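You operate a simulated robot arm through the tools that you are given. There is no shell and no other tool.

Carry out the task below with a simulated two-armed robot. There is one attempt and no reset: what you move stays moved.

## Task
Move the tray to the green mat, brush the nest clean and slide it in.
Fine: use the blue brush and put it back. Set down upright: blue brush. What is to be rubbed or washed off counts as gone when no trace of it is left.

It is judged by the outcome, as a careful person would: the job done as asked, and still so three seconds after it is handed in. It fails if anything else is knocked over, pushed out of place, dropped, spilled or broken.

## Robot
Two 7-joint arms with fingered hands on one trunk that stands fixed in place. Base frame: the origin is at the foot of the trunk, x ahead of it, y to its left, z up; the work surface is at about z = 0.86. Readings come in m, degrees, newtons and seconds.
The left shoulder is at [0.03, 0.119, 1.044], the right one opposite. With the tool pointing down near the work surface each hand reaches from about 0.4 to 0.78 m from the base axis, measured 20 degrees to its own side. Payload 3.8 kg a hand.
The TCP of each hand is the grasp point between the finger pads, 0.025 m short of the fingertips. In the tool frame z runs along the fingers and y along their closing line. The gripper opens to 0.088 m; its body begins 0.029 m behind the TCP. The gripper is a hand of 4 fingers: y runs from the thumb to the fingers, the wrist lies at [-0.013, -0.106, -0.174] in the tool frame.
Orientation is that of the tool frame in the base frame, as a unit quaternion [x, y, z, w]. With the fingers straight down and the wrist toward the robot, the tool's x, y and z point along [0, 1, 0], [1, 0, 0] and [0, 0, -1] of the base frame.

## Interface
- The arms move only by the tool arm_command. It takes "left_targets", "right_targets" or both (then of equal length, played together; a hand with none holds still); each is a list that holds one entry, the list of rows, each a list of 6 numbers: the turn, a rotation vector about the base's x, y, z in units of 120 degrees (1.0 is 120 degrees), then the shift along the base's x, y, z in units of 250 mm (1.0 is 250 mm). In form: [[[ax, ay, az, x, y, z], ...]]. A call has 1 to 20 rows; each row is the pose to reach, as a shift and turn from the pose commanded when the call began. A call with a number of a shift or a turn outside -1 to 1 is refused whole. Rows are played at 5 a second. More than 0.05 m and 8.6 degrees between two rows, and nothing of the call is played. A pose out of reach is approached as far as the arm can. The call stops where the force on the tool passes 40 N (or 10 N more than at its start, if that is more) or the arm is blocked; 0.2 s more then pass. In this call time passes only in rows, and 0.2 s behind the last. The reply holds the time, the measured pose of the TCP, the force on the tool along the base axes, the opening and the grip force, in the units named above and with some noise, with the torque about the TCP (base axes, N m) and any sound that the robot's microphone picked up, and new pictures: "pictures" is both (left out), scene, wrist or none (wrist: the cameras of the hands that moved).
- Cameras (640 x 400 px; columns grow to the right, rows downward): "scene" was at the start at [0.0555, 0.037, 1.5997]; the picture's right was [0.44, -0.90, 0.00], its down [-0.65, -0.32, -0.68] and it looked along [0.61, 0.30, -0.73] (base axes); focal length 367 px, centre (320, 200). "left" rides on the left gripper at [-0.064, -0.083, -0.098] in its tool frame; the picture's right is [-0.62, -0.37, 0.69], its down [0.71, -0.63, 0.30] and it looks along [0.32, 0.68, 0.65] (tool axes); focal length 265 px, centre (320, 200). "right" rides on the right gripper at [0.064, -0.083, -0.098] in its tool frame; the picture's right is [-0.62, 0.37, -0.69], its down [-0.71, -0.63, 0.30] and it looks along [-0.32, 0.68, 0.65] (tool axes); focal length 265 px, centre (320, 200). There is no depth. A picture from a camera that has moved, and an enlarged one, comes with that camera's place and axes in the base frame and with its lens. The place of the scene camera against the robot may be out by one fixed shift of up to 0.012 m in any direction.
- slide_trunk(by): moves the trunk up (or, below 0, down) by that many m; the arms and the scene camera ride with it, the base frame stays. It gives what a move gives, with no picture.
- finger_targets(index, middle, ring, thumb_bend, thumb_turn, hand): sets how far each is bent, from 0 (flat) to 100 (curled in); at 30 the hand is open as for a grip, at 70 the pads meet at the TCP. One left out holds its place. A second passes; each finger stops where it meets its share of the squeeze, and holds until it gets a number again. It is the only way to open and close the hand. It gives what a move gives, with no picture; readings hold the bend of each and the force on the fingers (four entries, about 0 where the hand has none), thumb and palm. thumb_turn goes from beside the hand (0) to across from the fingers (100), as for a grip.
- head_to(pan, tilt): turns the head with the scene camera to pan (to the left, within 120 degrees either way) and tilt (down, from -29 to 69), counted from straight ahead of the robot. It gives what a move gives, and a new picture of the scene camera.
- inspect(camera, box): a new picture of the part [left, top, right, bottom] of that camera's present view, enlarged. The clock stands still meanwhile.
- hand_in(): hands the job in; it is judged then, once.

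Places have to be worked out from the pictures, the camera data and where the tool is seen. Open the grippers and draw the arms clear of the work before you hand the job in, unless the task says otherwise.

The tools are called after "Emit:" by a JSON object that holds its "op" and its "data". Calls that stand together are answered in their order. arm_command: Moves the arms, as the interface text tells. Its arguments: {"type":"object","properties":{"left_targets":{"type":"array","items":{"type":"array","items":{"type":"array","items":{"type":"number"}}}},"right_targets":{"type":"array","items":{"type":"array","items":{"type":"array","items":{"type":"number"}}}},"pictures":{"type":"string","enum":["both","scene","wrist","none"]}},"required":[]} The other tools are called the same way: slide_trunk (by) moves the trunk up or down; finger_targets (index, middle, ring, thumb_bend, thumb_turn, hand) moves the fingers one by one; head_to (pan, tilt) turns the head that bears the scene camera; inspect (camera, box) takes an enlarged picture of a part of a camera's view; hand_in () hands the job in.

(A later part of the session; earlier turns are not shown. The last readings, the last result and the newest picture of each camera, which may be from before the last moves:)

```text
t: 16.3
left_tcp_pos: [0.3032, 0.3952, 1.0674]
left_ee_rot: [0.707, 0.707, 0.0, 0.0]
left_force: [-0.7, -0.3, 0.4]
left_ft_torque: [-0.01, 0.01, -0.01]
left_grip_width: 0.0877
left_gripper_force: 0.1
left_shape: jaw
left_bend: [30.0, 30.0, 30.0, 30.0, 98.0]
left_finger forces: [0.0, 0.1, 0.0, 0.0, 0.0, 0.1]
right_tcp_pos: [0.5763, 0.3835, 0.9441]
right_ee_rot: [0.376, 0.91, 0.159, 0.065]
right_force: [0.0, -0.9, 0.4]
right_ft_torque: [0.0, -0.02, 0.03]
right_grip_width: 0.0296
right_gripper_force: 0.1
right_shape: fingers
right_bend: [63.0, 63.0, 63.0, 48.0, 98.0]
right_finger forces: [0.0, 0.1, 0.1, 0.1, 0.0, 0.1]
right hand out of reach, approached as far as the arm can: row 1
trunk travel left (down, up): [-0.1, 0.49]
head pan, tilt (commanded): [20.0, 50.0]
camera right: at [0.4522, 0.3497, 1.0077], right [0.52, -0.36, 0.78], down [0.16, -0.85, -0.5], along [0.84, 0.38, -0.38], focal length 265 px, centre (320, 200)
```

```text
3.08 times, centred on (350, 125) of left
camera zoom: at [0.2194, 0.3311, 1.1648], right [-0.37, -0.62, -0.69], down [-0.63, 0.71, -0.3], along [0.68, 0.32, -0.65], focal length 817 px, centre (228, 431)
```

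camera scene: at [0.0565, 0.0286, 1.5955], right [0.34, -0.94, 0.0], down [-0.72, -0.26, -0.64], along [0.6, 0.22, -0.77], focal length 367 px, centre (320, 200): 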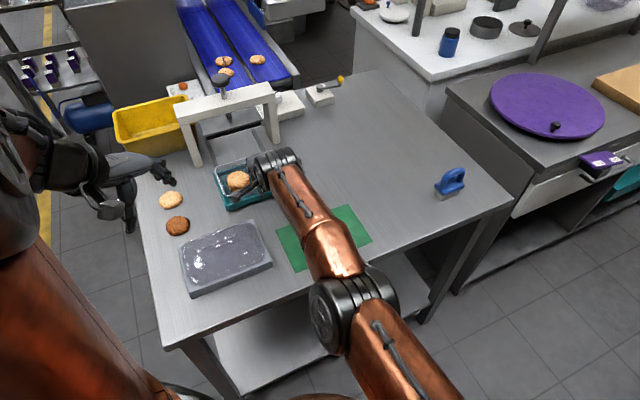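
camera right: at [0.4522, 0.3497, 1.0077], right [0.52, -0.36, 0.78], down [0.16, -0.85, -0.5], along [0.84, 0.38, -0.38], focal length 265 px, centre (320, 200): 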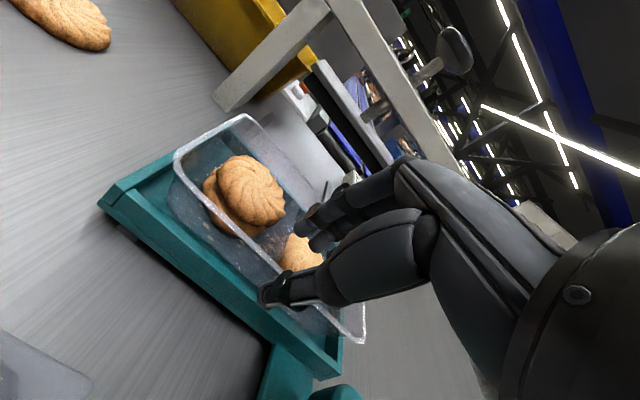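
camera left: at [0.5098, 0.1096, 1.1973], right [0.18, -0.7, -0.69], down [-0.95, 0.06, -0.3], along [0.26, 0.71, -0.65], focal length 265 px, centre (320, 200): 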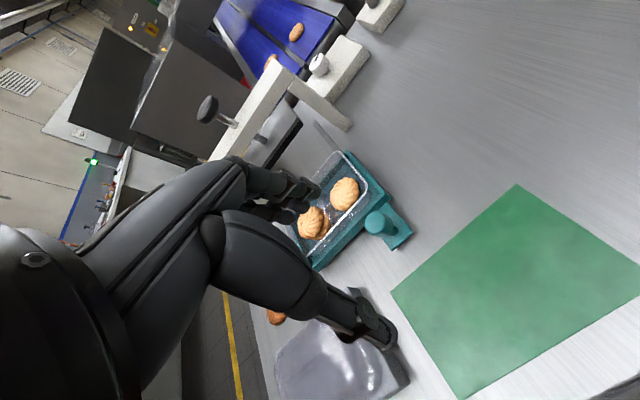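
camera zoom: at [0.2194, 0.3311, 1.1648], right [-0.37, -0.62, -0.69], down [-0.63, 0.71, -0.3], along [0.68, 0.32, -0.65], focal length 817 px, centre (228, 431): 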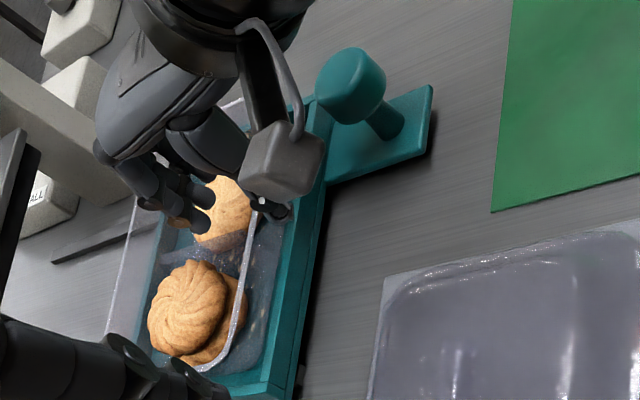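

It hasn't moved, so the commanded pose was still ahead of the reachable one. I pull back by another 7 mm in each axis.

Emit:
{"op": "arm_command", "data": {"right_targets": [[[0, 0, 0, -0.028, -0.028, 0.0]]], "pictures": "none"}}

```text
t: 16.7
left_tcp_pos: [0.3028, 0.395, 1.0672]
left_ee_rot: [0.707, 0.707, -0.001, 0.0]
left_force: [-0.3, -0.5, 0.1]
left_ft_torque: [0.02, 0.02, 0.01]
left_grip_width: 0.0878
left_gripper_force: 0.0
left_shape: jaw
left_bend: [30.0, 30.0, 30.0, 30.0, 98.0]
left_finger forces: [0.1, 0.0, 0.0, 0.1, 0.1, 0.1]
right_tcp_pos: [0.5755, 0.3838, 0.9439]
right_ee_rot: [0.376, 0.911, 0.16, 0.066]
right_force: [0.4, -0.1, 0.0]
right_ft_torque: [-0.01, -0.04, -0.01]
right_grip_width: 0.0291
right_gripper_force: 0.0
right_shape: fingers
right_bend: [63.0, 63.0, 63.0, 48.0, 98.0]
right_finger forces: [0.0, 0.0, 0.1, 0.1, 0.1, 0.0]
right hand out of reach, approached as far as the arm can: row 1
trunk travel left (down, up): [-0.1, 0.49]
head pan, tilt (commanded): [20.0, 50.0]
```

The commands accumulate without clipping; by my bookkeeping the command stands at about (0.579, 0.387, 0.937). I correct so that the command itself is (0.569, 0.378, 0.945).

Emit:
{"op": "arm_command", "data": {"right_targets": [[[0, 0, 0, -0.039, -0.034, 0.032]]], "pictures": "wrist"}}

Emit:
{"op": "inspect", "data": {"camera": "right", "box": [170, 180, 370, 340]}}

Emit:
{"op": "inspect", "data": {"camera": "left", "box": [280, 60, 420, 190]}}

```text
t: 17.1
left_tcp_pos: [0.3016, 0.3958, 1.0678]
left_ee_rot: [0.707, 0.707, -0.001, 0.0]
left_force: [0.5, 0.4, 0.2]
left_ft_torque: [-0.01, 0.01, -0.01]
left_grip_width: 0.0881
left_gripper_force: 0.2
left_shape: jaw
left_bend: [30.0, 30.0, 30.0, 30.0, 98.0]
left_finger forces: [0.0, 0.1, 0.0, 0.0, 0.0, 0.1]
right_tcp_pos: [0.5755, 0.3838, 0.9528]
right_ee_rot: [0.377, 0.91, 0.159, 0.067]
right_force: [0.3, 0.4, -1.0]
right_ft_torque: [-0.03, 0.02, -0.04]
right_grip_width: 0.0296
right_gripper_force: 0.1
right_shape: fingers
right_bend: [63.0, 63.0, 63.0, 48.0, 98.0]
right_finger forces: [0.0, 0.1, 0.1, 0.0, 0.0, 0.1]
right hand out of reach, approached as far as the arm can: row 1
trunk travel left (down, up): [-0.1, 0.49]
head pan, tilt (commanded): [20.0, 50.0]
camera right: at [0.4513, 0.3509, 1.0158], right [0.52, -0.36, 0.78], down [0.16, -0.85, -0.5], along [0.84, 0.38, -0.38], focal length 265 px, centre (320, 200)
```

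right: 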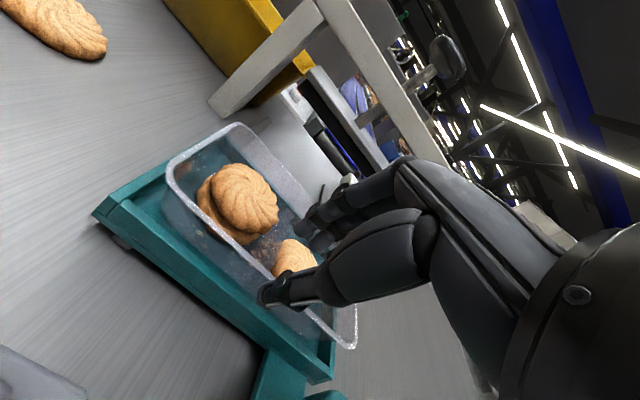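

```text
2.50 times, centred on (270, 260) of right
camera zoom: at [0.4513, 0.3509, 1.0158], right [0.52, -0.36, 0.78], down [0.16, -0.85, -0.5], along [0.84, 0.38, -0.38], focal length 664 px, centre (445, 50)
```

zoom: 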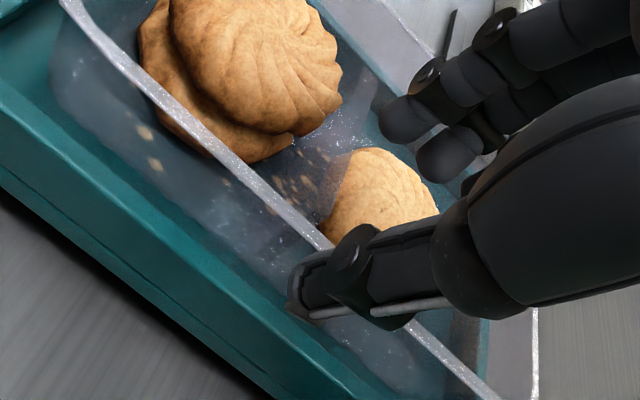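

```text
3.08 times, centred on (350, 125) of left
camera zoom: at [0.2193, 0.3311, 1.1648], right [-0.37, -0.62, -0.69], down [-0.63, 0.71, -0.3], along [0.68, 0.32, -0.65], focal length 817 px, centre (228, 431)
```

zoom: 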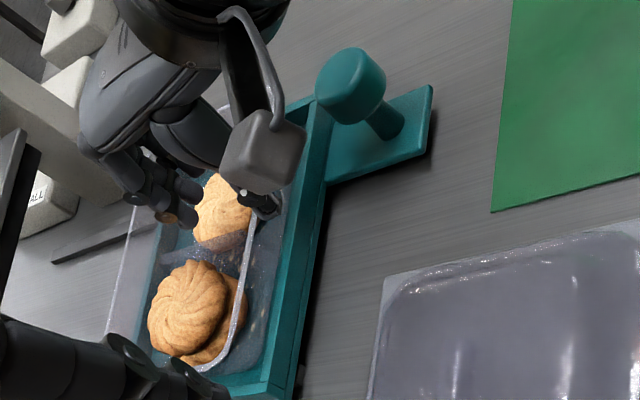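

The z moved as told but x and y still read the same. I issue a null move to see whether the hand is simply lagging.

Emit:
{"op": "arm_command", "data": {"right_targets": [[[0, 0, 0, 0, 0, 0], [0, 0, 0, 0, 0, 0], [0, 0, 0, 0, 0, 0]]], "pictures": "none"}}

```text
t: 17.9
left_tcp_pos: [0.303, 0.3955, 1.0672]
left_ee_rot: [0.707, 0.707, 0.0, 0.0]
left_force: [0.2, -0.7, 0.1]
left_ft_torque: [-0.02, 0.03, 0.01]
left_grip_width: 0.0876
left_gripper_force: 0.1
left_shape: jaw
left_bend: [30.0, 30.0, 30.0, 30.0, 98.0]
left_finger forces: [0.0, 0.0, 0.0, 0.0, 0.1, 0.0]
right_tcp_pos: [0.5762, 0.3851, 0.9513]
right_ee_rot: [0.377, 0.91, 0.16, 0.066]
right_force: [0.5, -0.5, -0.1]
right_ft_torque: [-0.01, 0.01, 0.0]
right_grip_width: 0.0295
right_gripper_force: 0.1
right_shape: fingers
right_bend: [63.0, 63.0, 63.0, 48.0, 98.0]
right_finger forces: [0.0, 0.0, 0.1, 0.0, 0.1, 0.1]
trunk travel left (down, up): [-0.1, 0.49]
head pan, tilt (commanded): [20.0, 50.0]
```

It looks like the elbow is at its straight singularity, where inward motion is stuck. I raise the trunk back, which puts the shoulder at wrist height for the best reach. Then I retract inward and up to bend the elbow before re-approaching with about 15° tilt.

Emit:
{"op": "slide_trunk", "data": {"by": 0.1}}

Emit:
{"op": "arm_command", "data": {"right_targets": [[[0, 0, 0, -0.06, -0.06, 0.06], [-0.015, 0.015, 0, -0.14, -0.14, 0.06], [-0.0295, 0.0295, 0, -0.24, -0.24, 0.0], [-0.0295, 0.0295, 0, -0.24, -0.24, 0.0]]], "pictures": "none"}}

```text
t: 19.3
left_tcp_pos: [0.3022, 0.3949, 1.168]
left_ee_rot: [0.707, 0.707, 0.0, 0.0]
left_force: [0.6, -0.7, -0.9]
left_ft_torque: [-0.01, 0.01, -0.02]
left_grip_width: 0.0877
left_gripper_force: 0.0
left_shape: jaw
left_bend: [30.0, 30.0, 30.0, 30.0, 98.0]
left_finger forces: [0.1, 0.0, 0.0, 0.0, 0.0, 0.2]
right_tcp_pos: [0.575, 0.3854, 1.0528]
right_ee_rot: [0.377, 0.91, 0.16, 0.066]
right_force: [0.3, 0.1, 0.7]
right_ft_torque: [0.0, 0.01, -0.02]
right_grip_width: 0.0295
right_gripper_force: 0.0
right_shape: fingers
right_bend: [63.0, 63.0, 63.0, 48.0, 98.0]
right_finger forces: [0.0, 0.0, 0.0, 0.0, 0.0, 0.0]
trunk travel left (down, up): [-0.2, 0.39]
head pan, tilt (commanded): [20.0, 50.0]
```

```text
t: 20.3
left_tcp_pos: [0.3033, 0.3944, 1.1669]
left_ee_rot: [0.707, 0.708, 0.0, -0.001]
left_force: [0.3, 0.4, 0.7]
left_ft_torque: [0.01, 0.0, 0.02]
left_grip_width: 0.088
left_gripper_force: 0.1
left_shape: jaw
left_bend: [30.0, 30.0, 30.0, 30.0, 98.0]
left_finger forces: [0.1, 0.1, 0.0, 0.1, 0.1, 0.1]
right_tcp_pos: [0.5696, 0.3737, 1.0536]
right_ee_rot: [0.379, 0.916, 0.12, 0.05]
right_force: [-0.1, -0.5, 0.4]
right_ft_torque: [-0.02, -0.02, 0.0]
right_grip_width: 0.0296
right_gripper_force: 0.1
right_shape: fingers
right_bend: [63.0, 63.0, 63.0, 48.0, 98.0]
right_finger forces: [0.0, 0.0, 0.1, 0.0, 0.0, 0.1]
right hand out of reach, approached as far as the arm can: row 1, 2, 3, 4
trunk travel left (down, up): [-0.2, 0.39]
head pan, tilt (commanded): [20.0, 50.0]
```

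The wrist stays in place and only the hand tilts, so the elbow does seem locked straight. I look at the right arm with the head camera.

Emit:
{"op": "head_to", "data": {"pan": 0, "tilt": 62}}

```text
t: 21.1
left_tcp_pos: [0.3019, 0.394, 1.1675]
left_ee_rot: [0.707, 0.707, 0.0, 0.0]
left_force: [-0.6, 0.5, -0.2]
left_ft_torque: [0.0, -0.01, -0.01]
left_grip_width: 0.0874
left_gripper_force: 0.0
left_shape: jaw
left_bend: [30.0, 30.0, 30.0, 30.0, 98.0]
left_finger forces: [0.0, 0.0, 0.1, 0.0, 0.1, 0.0]
right_tcp_pos: [0.5699, 0.3737, 1.054]
right_ee_rot: [0.38, 0.916, 0.12, 0.05]
right_force: [-0.1, 0.0, 0.0]
right_ft_torque: [0.01, 0.01, 0.04]
right_grip_width: 0.0291
right_gripper_force: 0.1
right_shape: fingers
right_bend: [63.0, 63.0, 63.0, 48.0, 98.0]
right_finger forces: [0.1, 0.0, 0.1, 0.0, 0.0, 0.1]
trunk travel left (down, up): [-0.2, 0.39]
head pan, tilt (commanded): [0.0, 62.0]
camera scene: at [0.0484, 0.0019, 1.5807], right [0.0, -1.0, 0.0], down [-0.88, 0.0, -0.47], along [0.47, 0.0, -0.88], focal length 367 px, centre (320, 200)
```

scene: 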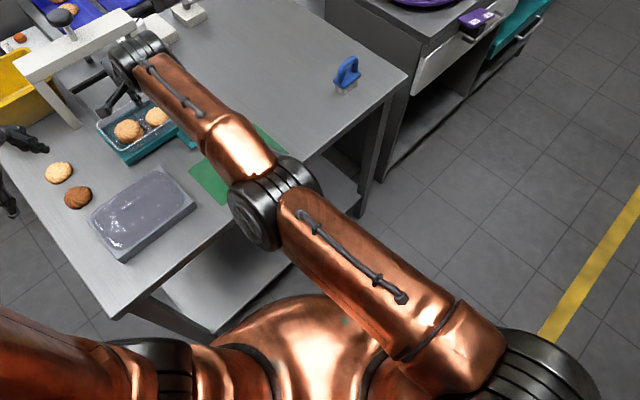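

The right arm is indeed almost straight. I try to unlock it with a sideways move to the right and up, which is mostly tangential.

Emit:
{"op": "arm_command", "data": {"right_targets": [[[0, 0, 0, 0.0, -0.12, 0.12], [0, 0, 0, 0.0, -0.26, 0.2], [0, 0, 0, 0.0, -0.4, 0.28], [0, 0, 0, 0.0, -0.54, 0.32], [0, 0, 0, 0.0, -0.68, 0.32], [0, 0, 0, 0.0, -0.68, 0.32]]], "pictures": "scene"}}

```text
t: 22.5
left_tcp_pos: [0.3028, 0.3955, 1.1674]
left_ee_rot: [0.707, 0.707, 0.0, 0.0]
left_force: [0.1, -0.6, 0.5]
left_ft_torque: [0.03, 0.02, 0.05]
left_grip_width: 0.0878
left_gripper_force: 0.1
left_shape: jaw
left_bend: [30.0, 30.0, 30.0, 30.0, 98.0]
left_finger forces: [0.0, 0.1, 0.1, 0.1, 0.1, 0.1]
right_tcp_pos: [0.6458, 0.2636, 1.1549]
right_ee_rot: [0.379, 0.916, 0.119, 0.05]
right_force: [-0.3, -0.4, 0.0]
right_ft_torque: [0.02, 0.0, -0.01]
right_grip_width: 0.0293
right_gripper_force: 0.0
right_shape: fingers
right_bend: [63.0, 63.0, 63.0, 48.0, 98.0]
right_finger forces: [0.0, 0.1, 0.2, 0.1, 0.1, 0.0]
right hand out of reach, approached as far as the arm can: row 1, 2, 3, 4, 5, 6
trunk travel left (down, up): [-0.2, 0.39]
head pan, tilt (commanded): [0.0, 62.0]
camera scene: at [0.0483, 0.002, 1.5806], right [0.0, -1.0, 0.0], down [-0.88, 0.0, -0.47], along [0.47, 0.0, -0.88], focal length 367 px, centre (320, 200)
```

scene: 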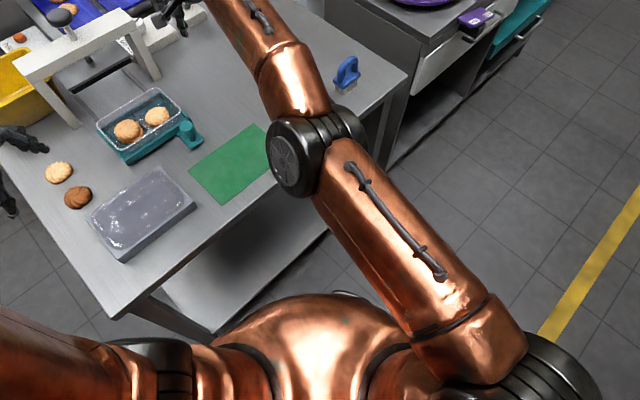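

The arm slid along its outer sphere, still straight. A yaw rotation should engage the elbow, so I turn the hand back −45° in yaw while pulling inward and right.

Emit:
{"op": "arm_command", "data": {"right_targets": [[[0, 0, -0.06, -0.08, -0.1, 0], [0, 0, -0.12, -0.16, -0.2, 0], [0, 0, -0.18, -0.24, -0.3, 0], [0, 0, -0.24, -0.32, -0.4, 0], [0, 0, -0.3, -0.4, -0.5, 0], [0, 0, -0.375, -0.48, -0.6, 0], [0, 0, -0.375, -0.48, -0.6, 0], [0, 0, -0.375, -0.48, -0.6, 0]]], "pictures": "scene"}}

```text
refused: row 6 steps farther than a row can; nothing moved
```

Emit:
{"op": "arm_command", "data": {"right_targets": [[[0, 0, -0.06, -0.08, -0.1, 0], [0, 0, -0.12, -0.16, -0.2, 0], [0, 0, -0.18, -0.24, -0.3, 0], [0, 0, -0.24, -0.32, -0.4, 0], [0, 0, -0.3, -0.4, -0.5, 0], [0, 0, -0.36, -0.48, -0.6, 0], [0, 0, -0.375, -0.48, -0.6, 0], [0, 0, -0.375, -0.48, -0.6, 0]]], "pictures": "scene"}}

```text
t: 24.3
left_tcp_pos: [0.3025, 0.3953, 1.167]
left_ee_rot: [0.707, 0.707, -0.001, 0.0]
left_force: [0.1, -0.2, 0.0]
left_ft_torque: [0.0, 0.02, 0.01]
left_grip_width: 0.0876
left_gripper_force: 0.0
left_shape: jaw
left_bend: [30.0, 30.0, 30.0, 30.0, 98.0]
left_finger forces: [0.0, 0.0, 0.1, 0.0, 0.0, 0.0]
right_tcp_pos: [0.6444, 0.2263, 1.1881]
right_ee_rot: [0.7, 0.702, 0.092, 0.092]
right_force: [-0.3, 0.6, -0.1]
right_ft_torque: [0.0, -0.01, 0.0]
right_grip_width: 0.0294
right_gripper_force: 0.1
right_shape: fingers
right_bend: [63.0, 63.0, 63.0, 48.0, 98.0]
right_finger forces: [0.0, 0.0, 0.1, 0.1, 0.1, 0.0]
right hand out of reach, approached as far as the arm can: row 1, 2, 3, 4, 5, 6, 7, 8
trunk travel left (down, up): [-0.2, 0.39]
head pan, tilt (commanded): [0.0, 62.0]
camera scene: at [0.0486, 0.002, 1.5806], right [0.0, -1.0, 0.0], down [-0.88, 0.0, -0.47], along [0.47, 0.0, -0.88], focal length 367 px, centre (320, 200)
```

scene: 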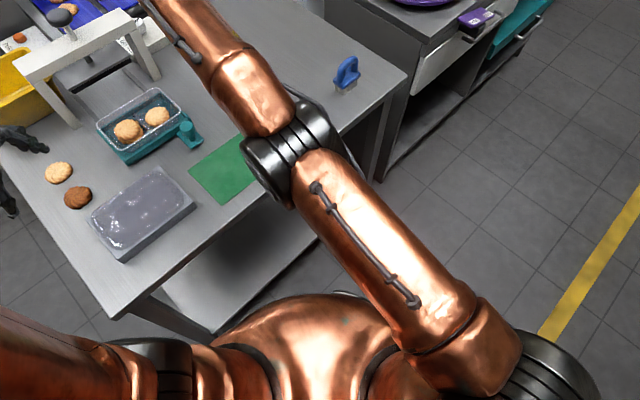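

The hand's yaw returned but the elbow is still straight. Pitching the hand should now engage the elbow. I tilt it back (fingers toward the robot) in place and watch.

Emit:
{"op": "arm_command", "data": {"right_targets": [[[0, 0.06, 0, 0, 0, 0], [0, 0.12, 0, 0, 0, 0], [0, 0.18, 0, 0, 0, 0], [0, 0.24, 0, 0, 0, 0], [0, 0.3, 0, 0, 0, 0], [0, 0.36, 0, 0, 0, 0], [0, 0.36, 0, 0, 0, 0]]], "pictures": "scene"}}

```text
t: 25.9
left_tcp_pos: [0.3033, 0.3957, 1.168]
left_ee_rot: [0.707, 0.707, 0.0, 0.0]
left_force: [-0.8, -0.8, 0.6]
left_ft_torque: [-0.01, -0.01, 0.02]
left_grip_width: 0.0878
left_gripper_force: 0.0
left_shape: jaw
left_bend: [30.0, 30.0, 30.0, 30.0, 98.0]
left_finger forces: [0.0, 0.1, 0.0, 0.0, 0.0, 0.0]
right_tcp_pos: [0.5495, 0.1551, 1.1643]
right_ee_rot: [0.685, 0.686, -0.173, -0.173]
right_force: [-0.4, -0.3, 0.6]
right_ft_torque: [0.02, 0.0, -0.01]
right_grip_width: 0.0296
right_gripper_force: 0.1
right_shape: fingers
right_bend: [63.0, 63.0, 63.0, 48.0, 98.0]
right_finger forces: [0.0, 0.0, 0.0, 0.0, 0.0, 0.0]
right hand out of reach, approached as far as the arm can: row 1, 2, 3, 4, 5, 6, 7
trunk travel left (down, up): [-0.2, 0.39]
head pan, tilt (commanded): [0.0, 62.0]
camera scene: at [0.0492, 0.0016, 1.5806], right [0.0, -1.0, 0.0], down [-0.88, 0.0, -0.47], along [0.47, 0.0, -0.88], focal length 367 px, centre (320, 200)
```

scene: 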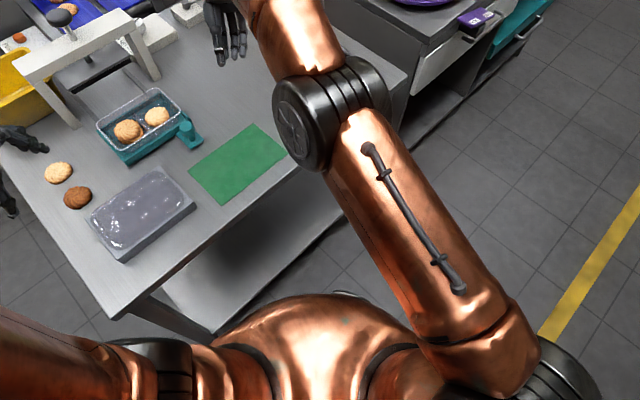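

The arm has started to unfold inward toward the commanded pose. I hold the command a few more rows to let it converge.

Emit:
{"op": "arm_command", "data": {"right_targets": [[[0, 0, 0, 0, 0, 0], [0, 0, 0, 0, 0, 0], [0, 0, 0, 0, 0, 0], [0, 0, 0, 0, 0, 0], [0, 0, 0, 0, 0, 0], [0, 0, 0, 0, 0, 0]]], "pictures": "scene"}}

```text
t: 27.3
left_tcp_pos: [0.3034, 0.395, 1.1679]
left_ee_rot: [0.708, 0.707, -0.001, 0.0]
left_force: [0.5, 0.2, 0.1]
left_ft_torque: [-0.04, -0.03, -0.01]
left_grip_width: 0.0877
left_gripper_force: 0.1
left_shape: jaw
left_bend: [30.0, 30.0, 30.0, 30.0, 98.0]
left_finger forces: [0.0, 0.0, 0.0, 0.1, 0.0, 0.1]
right_tcp_pos: [0.5495, 0.1554, 1.166]
right_ee_rot: [0.686, 0.686, -0.172, -0.172]
right_force: [-0.6, -0.2, -0.3]
right_ft_torque: [0.0, -0.04, -0.01]
right_grip_width: 0.0297
right_gripper_force: 0.0
right_shape: fingers
right_bend: [63.0, 63.0, 63.0, 48.0, 98.0]
right_finger forces: [0.1, 0.0, 0.0, 0.0, 0.0, 0.0]
trunk travel left (down, up): [-0.2, 0.39]
head pan, tilt (commanded): [0.0, 62.0]
camera scene: at [0.0485, 0.0017, 1.5806], right [0.0, -1.0, 0.0], down [-0.88, 0.0, -0.47], along [0.47, 0.0, -0.88], focal length 367 px, centre (320, 200)
```

scene: 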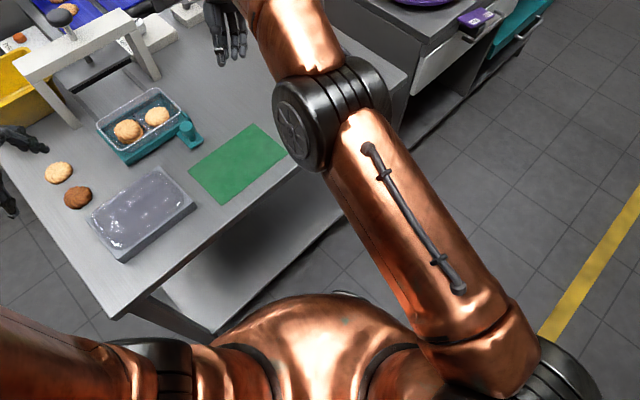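

A null move isn't flagged, so each call starts from the pose actually reached. I try moving straight toward the earlier comfortable pose near (0.50, -0.12, 1.10), restoring the tilt along the way.

Emit:
{"op": "arm_command", "data": {"right_targets": [[[0, -0.03, 0, -0.03, -0.13, -0.03], [0, -0.06, 0, -0.06, -0.26, -0.06], [0, -0.09, 0, -0.09, -0.4, -0.09], [0, -0.12, 0, -0.12, -0.53, -0.12], [0, -0.15, 0, -0.15, -0.66, -0.15], [0, -0.18, 0, -0.18, -0.8, -0.18], [0, -0.21, 0, -0.2, -0.93, -0.21], [0, -0.233, 0, -0.2, -0.95, -0.24]]], "pictures": "scene"}}

```text
t: 29.1
left_tcp_pos: [0.3019, 0.3968, 1.1655]
left_ee_rot: [0.708, 0.707, 0.0, 0.001]
left_force: [0.0, 0.1, 0.6]
left_ft_torque: [0.0, 0.03, -0.04]
left_grip_width: 0.0877
left_gripper_force: 0.0
left_shape: jaw
left_bend: [30.0, 30.0, 30.0, 30.0, 98.0]
left_finger forces: [0.1, 0.1, 0.0, 0.1, 0.0, 0.0]
right_tcp_pos: [0.4969, -0.0824, 1.103]
right_ee_rot: [0.706, 0.708, -0.001, -0.001]
right_force: [0.8, 0.5, 0.1]
right_ft_torque: [0.04, 0.07, 0.02]
right_grip_width: 0.0294
right_gripper_force: 0.0
right_shape: fingers
right_bend: [63.0, 63.0, 63.0, 48.0, 98.0]
right_finger forces: [0.0, 0.0, 0.0, 0.0, 0.0, 0.0]
trunk travel left (down, up): [-0.2, 0.39]
head pan, tilt (commanded): [0.0, 62.0]
camera scene: at [0.0483, 0.0025, 1.5806], right [0.0, -1.0, 0.0], down [-0.88, 0.0, -0.47], along [0.47, 0.0, -0.88], focal length 367 px, centre (320, 200)
```

scene: 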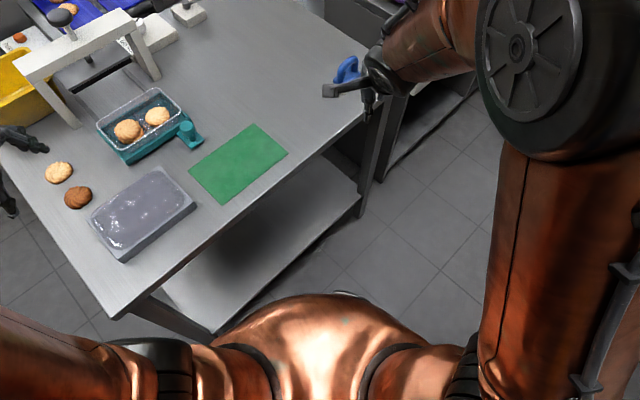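

The right elbow is bent again, with no reach warning. I go to an intermediate point with the combined 45° yaw and 20° tilt, keeping well inside the reach limit.

Emit:
{"op": "arm_command", "data": {"right_targets": [[[0.0082, -0.0198, 0.0464, 0, 0.12, 0], [0.0164, -0.0395, 0.0928, 0, 0.24, 0], [0.0246, -0.0593, 0.1392, 0, 0.36, 0], [0.0328, -0.079, 0.1856, 0, 0.48, 0], [0.0409, -0.0988, 0.2319, 0, 0.6, 0], [0.0491, -0.1185, 0.2783, 0, 0.72, 0], [0.0573, -0.1383, 0.3247, 0, 0.84, 0], [0.0655, -0.158, 0.3711, 0, 0.96, 0]]], "pictures": "none"}}

Emit:
{"op": "head_to", "data": {"pan": 20, "tilt": 50}}

```text
t: 30.9
left_tcp_pos: [0.3033, 0.3957, 1.1677]
left_ee_rot: [0.707, 0.707, 0.0, 0.0]
left_force: [0.7, -0.5, 0.3]
left_ft_torque: [-0.02, -0.03, -0.03]
left_grip_width: 0.0876
left_gripper_force: 0.1
left_shape: jaw
left_bend: [30.0, 30.0, 30.0, 30.0, 98.0]
left_finger forces: [0.0, 0.0, 0.1, 0.0, 0.0, 0.0]
right_tcp_pos: [0.4979, 0.1547, 1.1024]
right_ee_rot: [0.376, 0.91, 0.159, 0.066]
right_force: [0.7, 0.0, 0.7]
right_ft_torque: [0.0, -0.01, 0.01]
right_grip_width: 0.0297
right_gripper_force: 0.0
right_shape: fingers
right_bend: [63.0, 63.0, 63.0, 48.0, 98.0]
right_finger forces: [0.1, 0.1, 0.0, 0.0, 0.0, 0.0]
trunk travel left (down, up): [-0.2, 0.39]
head pan, tilt (commanded): [0.0, 62.0]
```

```text
t: 31.7
left_tcp_pos: [0.3033, 0.3956, 1.1671]
left_ee_rot: [0.707, 0.707, 0.0, 0.001]
left_force: [-0.1, 0.0, -0.2]
left_ft_torque: [-0.01, 0.0, -0.01]
left_grip_width: 0.0878
left_gripper_force: 0.1
left_shape: jaw
left_bend: [30.0, 30.0, 30.0, 30.0, 98.0]
left_finger forces: [0.0, 0.0, 0.1, 0.1, 0.0, 0.1]
right_tcp_pos: [0.4967, 0.1533, 1.1026]
right_ee_rot: [0.378, 0.91, 0.158, 0.065]
right_force: [-1.0, -0.1, 0.7]
right_ft_torque: [-0.03, -0.02, -0.02]
right_grip_width: 0.0295
right_gripper_force: 0.1
right_shape: fingers
right_bend: [63.0, 63.0, 63.0, 48.0, 98.0]
right_finger forces: [0.0, 0.1, 0.0, 0.0, 0.0, 0.0]
trunk travel left (down, up): [-0.2, 0.39]
head pan, tilt (commanded): [20.0, 50.0]
camera scene: at [0.0565, 0.028, 1.5954], right [0.34, -0.94, 0.0], down [-0.72, -0.26, -0.64], along [0.6, 0.22, -0.77], focal length 367 px, centre (320, 200)
```

scene: 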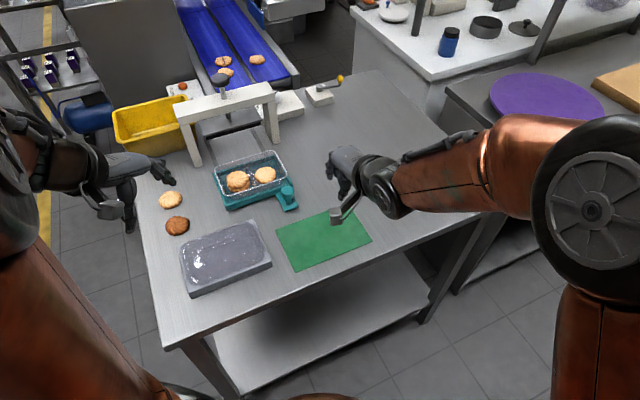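

Good posture. Now I advance to a hover over the front wall, at (0.569, 0.378, 0.98).

Emit:
{"op": "arm_command", "data": {"right_targets": [[[0, 0, 0, 0.036, 0.112, -0.06], [0, 0, 0, 0.072, 0.224, -0.12], [0, 0, 0, 0.108, 0.336, -0.18], [0, 0, 0, 0.144, 0.448, -0.24], [0, 0, 0, 0.18, 0.56, -0.3], [0, 0, 0, 0.216, 0.672, -0.36], [0, 0, 0, 0.252, 0.784, -0.42], [0, 0, 0, 0.287, 0.895, -0.49]]], "pictures": "wrist"}}

Emit:
{"op": "inspect", "data": {"camera": "right", "box": [140, 130, 380, 330]}}

Emit:
{"op": "inspect", "data": {"camera": "left", "box": [280, 60, 420, 190]}}

```text
t: 33.5
left_tcp_pos: [0.3038, 0.3955, 1.1652]
left_ee_rot: [0.707, 0.707, 0.0, 0.0]
left_force: [-0.1, 0.6, -0.2]
left_ft_torque: [-0.02, -0.03, 0.01]
left_grip_width: 0.0877
left_gripper_force: 0.1
left_shape: jaw
left_bend: [30.0, 30.0, 30.0, 30.0, 98.0]
left_finger forces: [0.0, 0.0, 0.0, 0.0, 0.0, 0.0]
right_tcp_pos: [0.5677, 0.3797, 0.9802]
right_ee_rot: [0.377, 0.91, 0.157, 0.065]
right_force: [-0.3, 0.2, 0.2]
right_ft_torque: [-0.05, 0.01, -0.01]
right_grip_width: 0.0295
right_gripper_force: 0.0
right_shape: fingers
right_bend: [63.0, 63.0, 63.0, 48.0, 98.0]
right_finger forces: [0.0, 0.1, 0.0, 0.0, 0.0, 0.1]
trunk travel left (down, up): [-0.2, 0.39]
head pan, tilt (commanded): [20.0, 50.0]
camera right: at [0.4437, 0.3456, 1.0462], right [0.52, -0.36, 0.78], down [0.16, -0.85, -0.5], along [0.84, 0.38, -0.39], focal length 265 px, centre (320, 200)
```

right: 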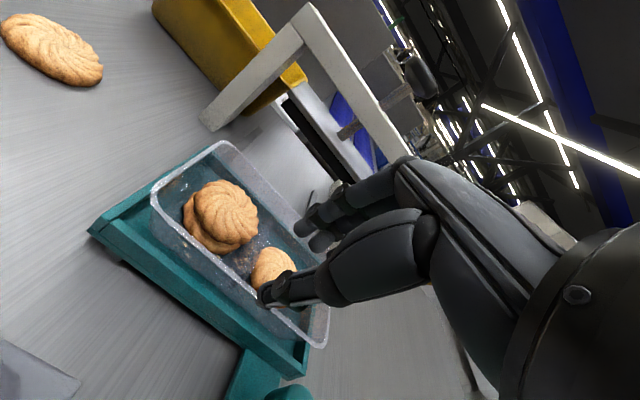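

```text
2.00 times, centred on (260, 230) of right
camera zoom: at [0.4437, 0.3456, 1.0462], right [0.52, -0.36, 0.78], down [0.16, -0.85, -0.5], along [0.84, 0.38, -0.39], focal length 531 px, centre (440, 140)
```

zoom: 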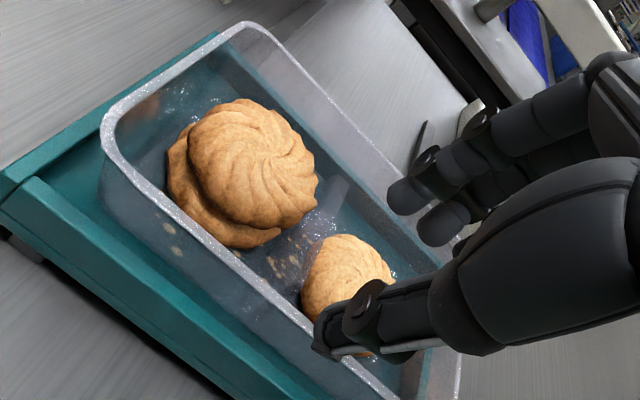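

```text
3.08 times, centred on (350, 125) of left
camera zoom: at [0.22, 0.3317, 1.2645], right [-0.37, -0.62, -0.69], down [-0.63, 0.71, -0.3], along [0.68, 0.32, -0.65], focal length 817 px, centre (228, 431)
```

zoom: 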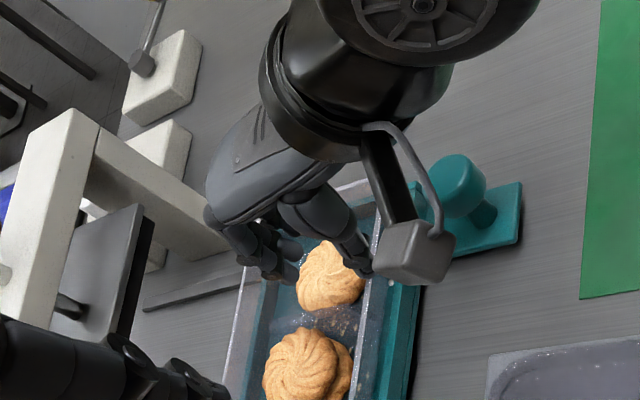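

The rim line is confirmed at x+y ≈ 0.947 and z ≈ 0.92, and the hand is within reach. I shift slightly right, so the fingers fall between the cookies, and lower to just above the rim.

Emit:
{"op": "arm_command", "data": {"right_targets": [[[0, 0, 0, 0.009, -0.011, -0.08], [0, 0, 0, 0.017, -0.022, -0.15]]], "pictures": "wrist"}}

Emit:
{"op": "inspect", "data": {"camera": "right", "box": [190, 180, 370, 330]}}

Emit:
{"op": "inspect", "data": {"camera": "left", "box": [310, 90, 410, 190]}}

Emit:
{"op": "inspect", "data": {"camera": "scene", "box": [200, 130, 310, 220]}}

```text
t: 34.1
left_tcp_pos: [0.3028, 0.3946, 1.1687]
left_ee_rot: [0.707, 0.707, 0.0, 0.0]
left_force: [0.1, -1.1, -0.2]
left_ft_torque: [-0.01, 0.04, -0.02]
left_grip_width: 0.0874
left_gripper_force: 0.2
left_shape: jaw
left_bend: [30.0, 30.0, 30.0, 30.0, 98.0]
left_finger forces: [0.1, 0.0, 0.1, 0.1, 0.0, 0.0]
right_tcp_pos: [0.5717, 0.3733, 0.944]
right_ee_rot: [0.377, 0.91, 0.158, 0.065]
right_force: [0.0, 1.2, 0.2]
right_ft_torque: [-0.02, 0.0, 0.03]
right_grip_width: 0.0292
right_gripper_force: 0.0
right_shape: fingers
right_bend: [63.0, 63.0, 63.0, 48.0, 98.0]
right_finger forces: [0.0, 0.1, 0.0, 0.0, 0.0, 0.0]
trunk travel left (down, up): [-0.2, 0.39]
head pan, tilt (commanded): [20.0, 50.0]
camera right: at [0.4487, 0.3395, 1.0076], right [0.52, -0.36, 0.78], down [0.16, -0.85, -0.5], along [0.84, 0.38, -0.39], focal length 265 px, centre (320, 200)
```

right: 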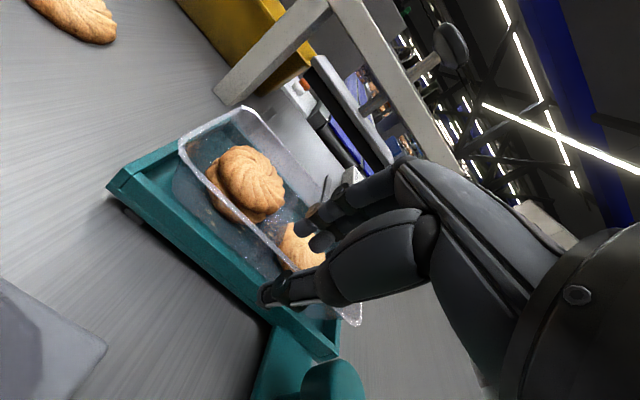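

```text
2.67 times, centred on (280, 255) of right
camera zoom: at [0.4487, 0.3395, 1.0076], right [0.52, -0.36, 0.78], down [0.16, -0.85, -0.5], along [0.84, 0.38, -0.39], focal length 708 px, centre (427, 53)
```

zoom: 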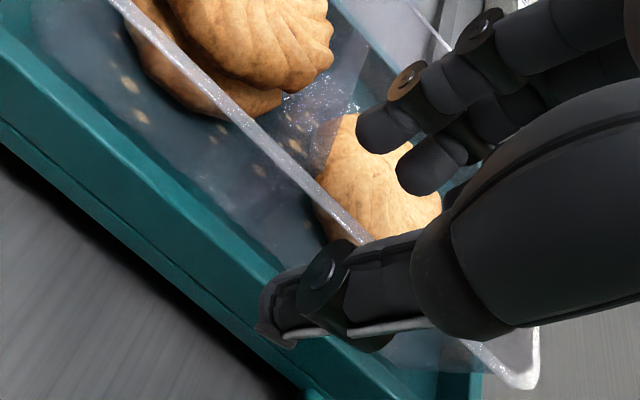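

```text
4.00 times, centred on (360, 140) of left
camera zoom: at [0.2194, 0.3309, 1.2649], right [-0.37, -0.62, -0.69], down [-0.63, 0.71, -0.3], along [0.68, 0.32, -0.65], focal length 1062 px, centre (160, 440)
```

zoom: 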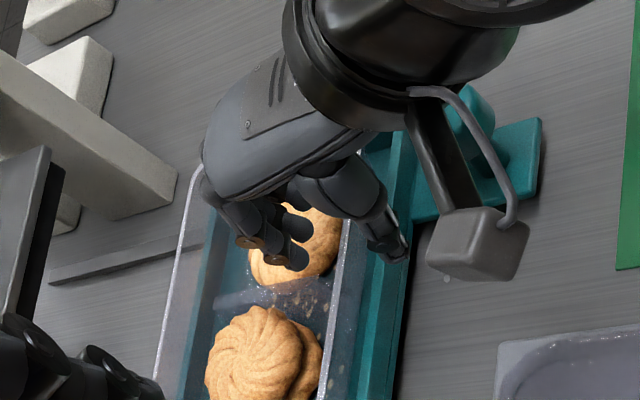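

```text
4.44 times, centred on (255, 175) of scene
camera zoom: at [0.0564, 0.0279, 1.5955], right [0.34, -0.94, 0.0], down [-0.72, -0.26, -0.64], along [0.6, 0.22, -0.77], focal length 1632 px, centre (609, 311)
```

zoom: 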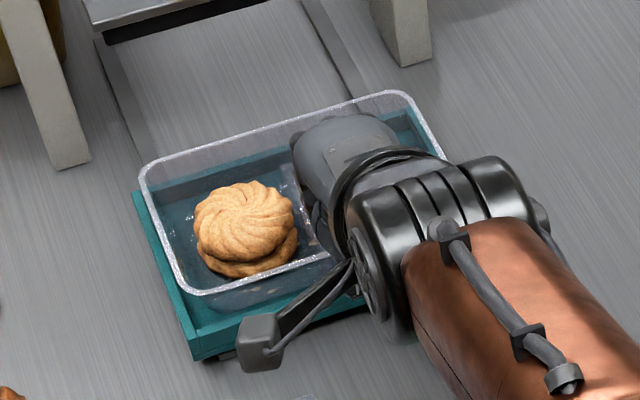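

The rim passes between the thumb (outside) and the fingers (inside). I lower 2 cm so the pads straddle the rim while the thumb tip stays above the nest wall.

Emit:
{"op": "arm_command", "data": {"right_targets": [[[0, 0, 0, 0, 0, -0.04], [0, 0, 0, 0, 0, -0.08]]], "pictures": "wrist"}}

Emit:
{"op": "inspect", "data": {"camera": "right", "box": [190, 180, 370, 330]}}

Emit:
{"op": "inspect", "data": {"camera": "left", "box": [310, 90, 410, 190]}}

```text
t: 34.7
left_tcp_pos: [0.3021, 0.3955, 1.1668]
left_ee_rot: [0.708, 0.707, 0.001, -0.001]
left_force: [0.4, 0.0, 0.3]
left_ft_torque: [0.01, 0.0, 0.02]
left_grip_width: 0.0878
left_gripper_force: 0.1
left_shape: jaw
left_bend: [30.0, 30.0, 30.0, 30.0, 98.0]
left_finger forces: [0.1, 0.1, 0.0, 0.0, 0.1, 0.1]
right_tcp_pos: [0.5701, 0.3708, 0.9351]
right_ee_rot: [0.377, 0.91, 0.158, 0.065]
right_force: [-0.1, -0.4, -0.3]
right_ft_torque: [-0.02, -0.01, 0.02]
right_grip_width: 0.0295
right_gripper_force: 0.2
right_shape: fingers
right_bend: [63.0, 63.0, 63.0, 48.0, 98.0]
right_finger forces: [0.1, 0.0, 0.0, 0.0, 0.0, 0.1]
right hand out of reach, approached as far as the arm can: row 1, 2
trunk travel left (down, up): [-0.2, 0.39]
head pan, tilt (commanded): [20.0, 50.0]
camera right: at [0.4472, 0.3362, 0.9986], right [0.52, -0.36, 0.78], down [0.16, -0.85, -0.5], along [0.84, 0.38, -0.38], focal length 265 px, centre (320, 200)
```

right: 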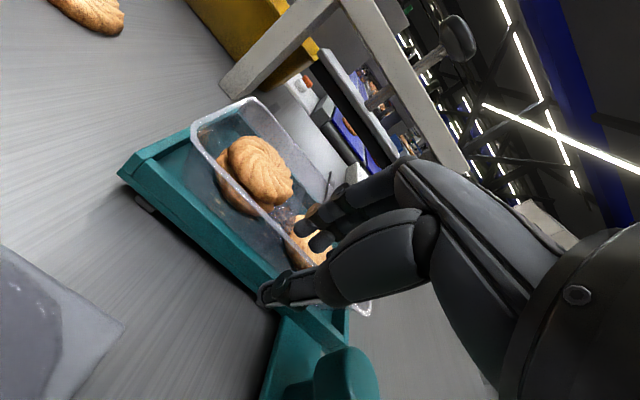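

```text
2.67 times, centred on (280, 255) of right
camera zoom: at [0.4472, 0.3362, 0.9986], right [0.52, -0.36, 0.78], down [0.16, -0.85, -0.5], along [0.84, 0.38, -0.38], focal length 708 px, centre (427, 53)
```

zoom: 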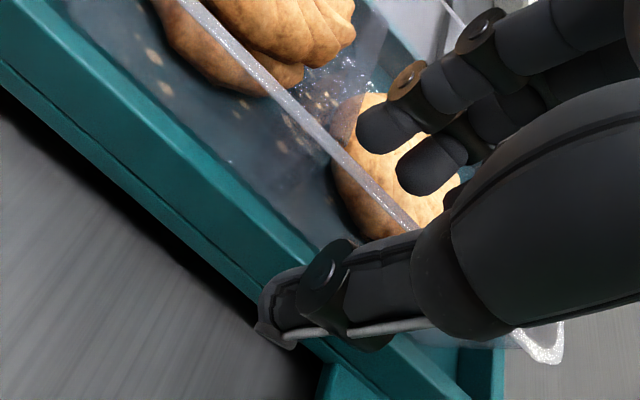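

```text
4.00 times, centred on (360, 140) of left
camera zoom: at [0.2193, 0.3311, 1.2648], right [-0.37, -0.62, -0.69], down [-0.63, 0.71, -0.3], along [0.68, 0.32, -0.65], focal length 1062 px, centre (160, 440)
```

zoom: 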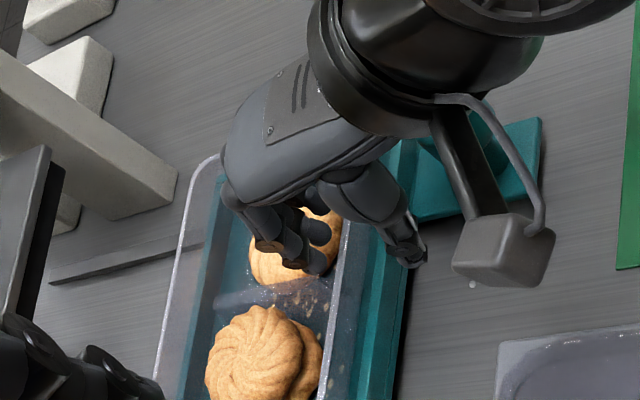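

The height limit shows the real shoulder centre is higher than assumed, so lowering the trunk is right, but with a bent elbow. I raise the hand and pull it in slightly first.

Emit:
{"op": "arm_command", "data": {"right_targets": [[[0, 0, 0, 0, 0, 0.12], [0, 0, 0, 0, 0, 0.28], [0, 0, 0, -0.02, -0.02, 0.44], [0, 0, 0, -0.06, -0.06, 0.56], [0, 0, 0, -0.1, -0.1, 0.6], [0, 0, 0, -0.1, -0.1, 0.6]]], "pictures": "none"}}

```text
t: 36.1
left_tcp_pos: [0.3026, 0.3951, 1.1669]
left_ee_rot: [0.707, 0.707, 0.0, 0.0]
left_force: [0.2, -1.3, -1.0]
left_ft_torque: [0.01, -0.03, 0.0]
left_grip_width: 0.0875
left_gripper_force: 0.1
left_shape: jaw
left_bend: [30.0, 30.0, 30.0, 30.0, 98.0]
left_finger forces: [0.0, 0.0, 0.1, 0.1, 0.0, 0.1]
right_tcp_pos: [0.545, 0.3437, 1.0843]
right_ee_rot: [0.377, 0.91, 0.157, 0.066]
right_force: [-0.5, -0.4, 0.4]
right_ft_torque: [0.02, -0.04, -0.01]
right_grip_width: 0.0295
right_gripper_force: 0.0
right_shape: fingers
right_bend: [63.0, 63.0, 63.0, 48.0, 98.0]
right_finger forces: [0.1, 0.0, 0.1, 0.0, 0.0, 0.1]
trunk travel left (down, up): [-0.2, 0.39]
head pan, tilt (commanded): [20.0, 50.0]
```

The elbow is bent and there is no warning. I lower the trunk by 0.12 m, which puts the hand at about z 0.964.

Emit:
{"op": "slide_trunk", "data": {"by": -0.12}}

Emit:
{"op": "arm_command", "data": {"right_targets": [[[0, 0, 0, 0.036, 0.04, 0.0], [0, 0, 0, 0.072, 0.08, 0.0], [0, 0, 0, 0.108, 0.122, -0.02], [0, 0, 0, 0.108, 0.122, -0.08]]], "pictures": "wrist"}}

Emit:
{"op": "inspect", "data": {"camera": "right", "box": [190, 180, 370, 330]}}

Emit:
{"op": "inspect", "data": {"camera": "left", "box": [310, 60, 410, 160]}}

```text
t: 37.6
left_tcp_pos: [0.3015, 0.3956, 1.0472]
left_ee_rot: [0.707, 0.707, 0.0, 0.0]
left_force: [0.5, 0.3, 0.6]
left_ft_torque: [0.03, 0.03, 0.01]
left_grip_width: 0.0875
left_gripper_force: 0.2
left_shape: jaw
left_bend: [30.0, 30.0, 30.0, 30.0, 98.0]
left_finger forces: [0.0, 0.0, 0.1, 0.0, 0.0, 0.1]
right_tcp_pos: [0.5453, 0.3444, 0.9643]
right_ee_rot: [0.377, 0.91, 0.158, 0.066]
right_force: [0.9, 0.1, 0.3]
right_ft_torque: [-0.02, -0.02, 0.01]
right_grip_width: 0.0294
right_gripper_force: 0.0
right_shape: fingers
right_bend: [63.0, 63.0, 63.0, 48.0, 98.0]
right_finger forces: [0.0, 0.0, 0.0, 0.0, 0.1, 0.1]
trunk travel left (down, up): [-0.08, 0.51]
head pan, tilt (commanded): [20.0, 50.0]
```

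```text
t: 38.6
left_tcp_pos: [0.303, 0.3951, 1.0461]
left_ee_rot: [0.707, 0.707, 0.0, 0.0]
left_force: [1.1, 0.0, 0.6]
left_ft_torque: [-0.03, -0.04, 0.0]
left_grip_width: 0.0875
left_gripper_force: 0.1
left_shape: jaw
left_bend: [30.0, 30.0, 30.0, 30.0, 98.0]
left_finger forces: [0.0, 0.1, 0.0, 0.0, 0.1, 0.0]
right_tcp_pos: [0.5731, 0.375, 0.9452]
right_ee_rot: [0.376, 0.911, 0.157, 0.065]
right_force: [-0.3, -0.3, -0.5]
right_ft_torque: [0.03, 0.03, 0.02]
right_grip_width: 0.0293
right_gripper_force: 0.1
right_shape: fingers
right_bend: [63.0, 63.0, 63.0, 48.0, 98.0]
right_finger forces: [0.0, 0.1, 0.0, 0.0, 0.1, 0.0]
trunk travel left (down, up): [-0.08, 0.51]
head pan, tilt (commanded): [20.0, 50.0]
camera right: at [0.4496, 0.3409, 1.0095], right [0.52, -0.36, 0.78], down [0.16, -0.85, -0.5], along [0.84, 0.38, -0.38], focal length 265 px, centre (320, 200)
```

right: 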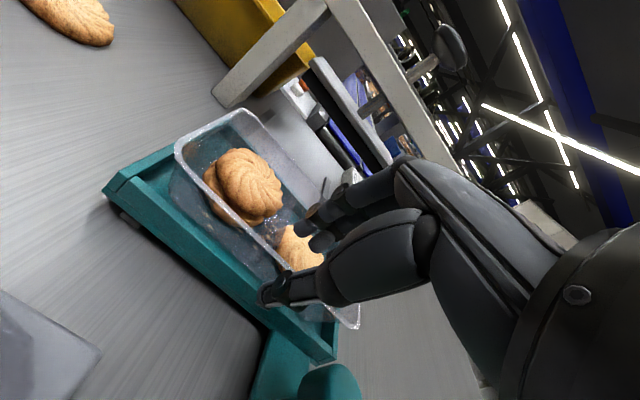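

```text
2.67 times, centred on (280, 255) of right
camera zoom: at [0.4496, 0.3409, 1.0095], right [0.52, -0.36, 0.78], down [0.16, -0.85, -0.5], along [0.84, 0.38, -0.38], focal length 708 px, centre (427, 53)
```

zoom: 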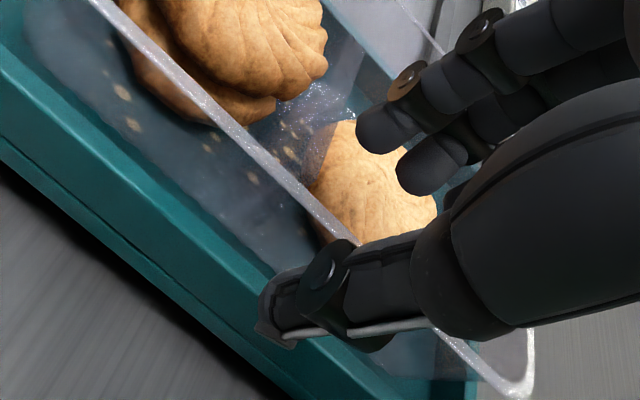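

```text
4.00 times, centred on (360, 110) of left
camera zoom: at [0.2194, 0.331, 1.1448], right [-0.37, -0.62, -0.69], down [-0.63, 0.71, -0.3], along [0.68, 0.32, -0.65], focal length 1062 px, centre (160, 560)
```

zoom: 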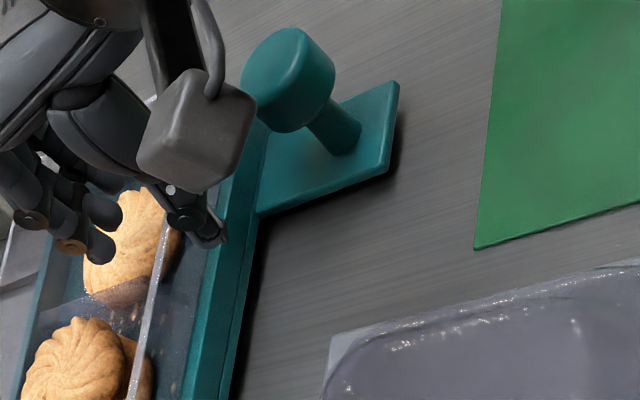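

Now within reach without warnings. I lower the final 2 cm to z ≈ 0.924.

Emit:
{"op": "arm_command", "data": {"right_targets": [[[0, 0, 0, -0.004, -0.004, -0.04], [0, 0, 0, -0.004, -0.004, -0.084]]], "pictures": "wrist"}}

Emit:
{"op": "inspect", "data": {"camera": "right", "box": [190, 180, 370, 330]}}

Emit:
{"op": "inspect", "data": {"camera": "left", "box": [310, 60, 410, 160]}}

```text
t: 39.2
left_tcp_pos: [0.3021, 0.3951, 1.047]
left_ee_rot: [0.708, 0.707, 0.001, 0.001]
left_force: [0.8, 0.5, 0.9]
left_ft_torque: [0.0, 0.0, 0.0]
left_grip_width: 0.0876
left_gripper_force: 0.1
left_shape: jaw
left_bend: [30.0, 30.0, 30.0, 30.0, 98.0]
left_finger forces: [0.0, 0.0, 0.0, 0.0, 0.0, 0.0]
right_tcp_pos: [0.5728, 0.3712, 0.9239]
right_ee_rot: [0.377, 0.911, 0.158, 0.065]
right_force: [-0.5, -0.5, 0.7]
right_ft_torque: [-0.02, -0.02, 0.0]
right_grip_width: 0.0294
right_gripper_force: 0.1
right_shape: fingers
right_bend: [63.0, 63.0, 63.0, 48.0, 98.0]
right_finger forces: [0.1, 0.0, 0.1, 0.0, 0.0, 0.0]
trunk travel left (down, up): [-0.08, 0.51]
head pan, tilt (commanded): [20.0, 50.0]
camera right: at [0.4487, 0.3384, 0.9883], right [0.52, -0.36, 0.78], down [0.16, -0.85, -0.5], along [0.84, 0.38, -0.38], focal length 265 px, centre (320, 200)
```

right: 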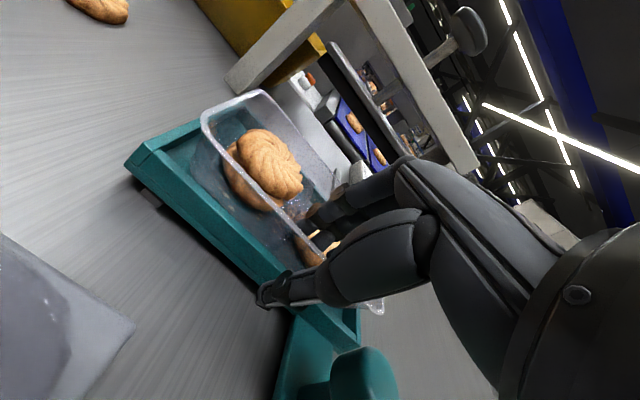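

```text
2.67 times, centred on (280, 255) of right
camera zoom: at [0.4487, 0.3384, 0.9883], right [0.52, -0.36, 0.78], down [0.16, -0.85, -0.5], along [0.84, 0.38, -0.38], focal length 708 px, centre (427, 53)
```

zoom: 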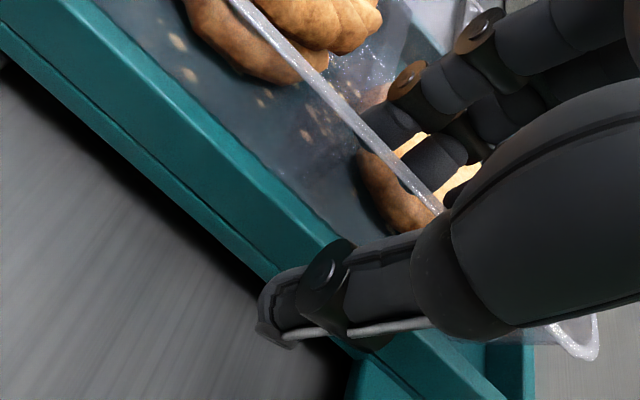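

```text
4.00 times, centred on (360, 110) of left
camera zoom: at [0.2195, 0.3311, 1.1448], right [-0.37, -0.62, -0.69], down [-0.63, 0.71, -0.3], along [0.68, 0.32, -0.65], focal length 1062 px, centre (160, 560)
```

zoom: 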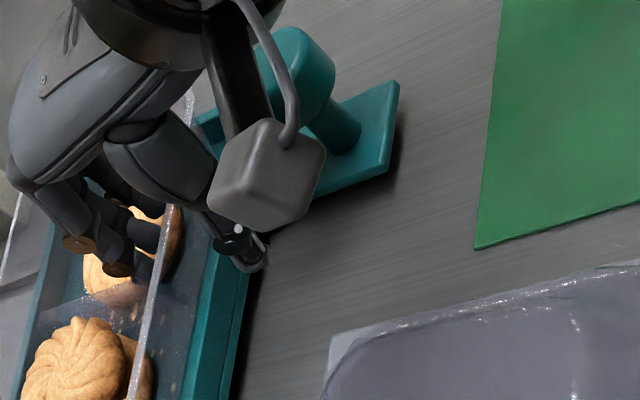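

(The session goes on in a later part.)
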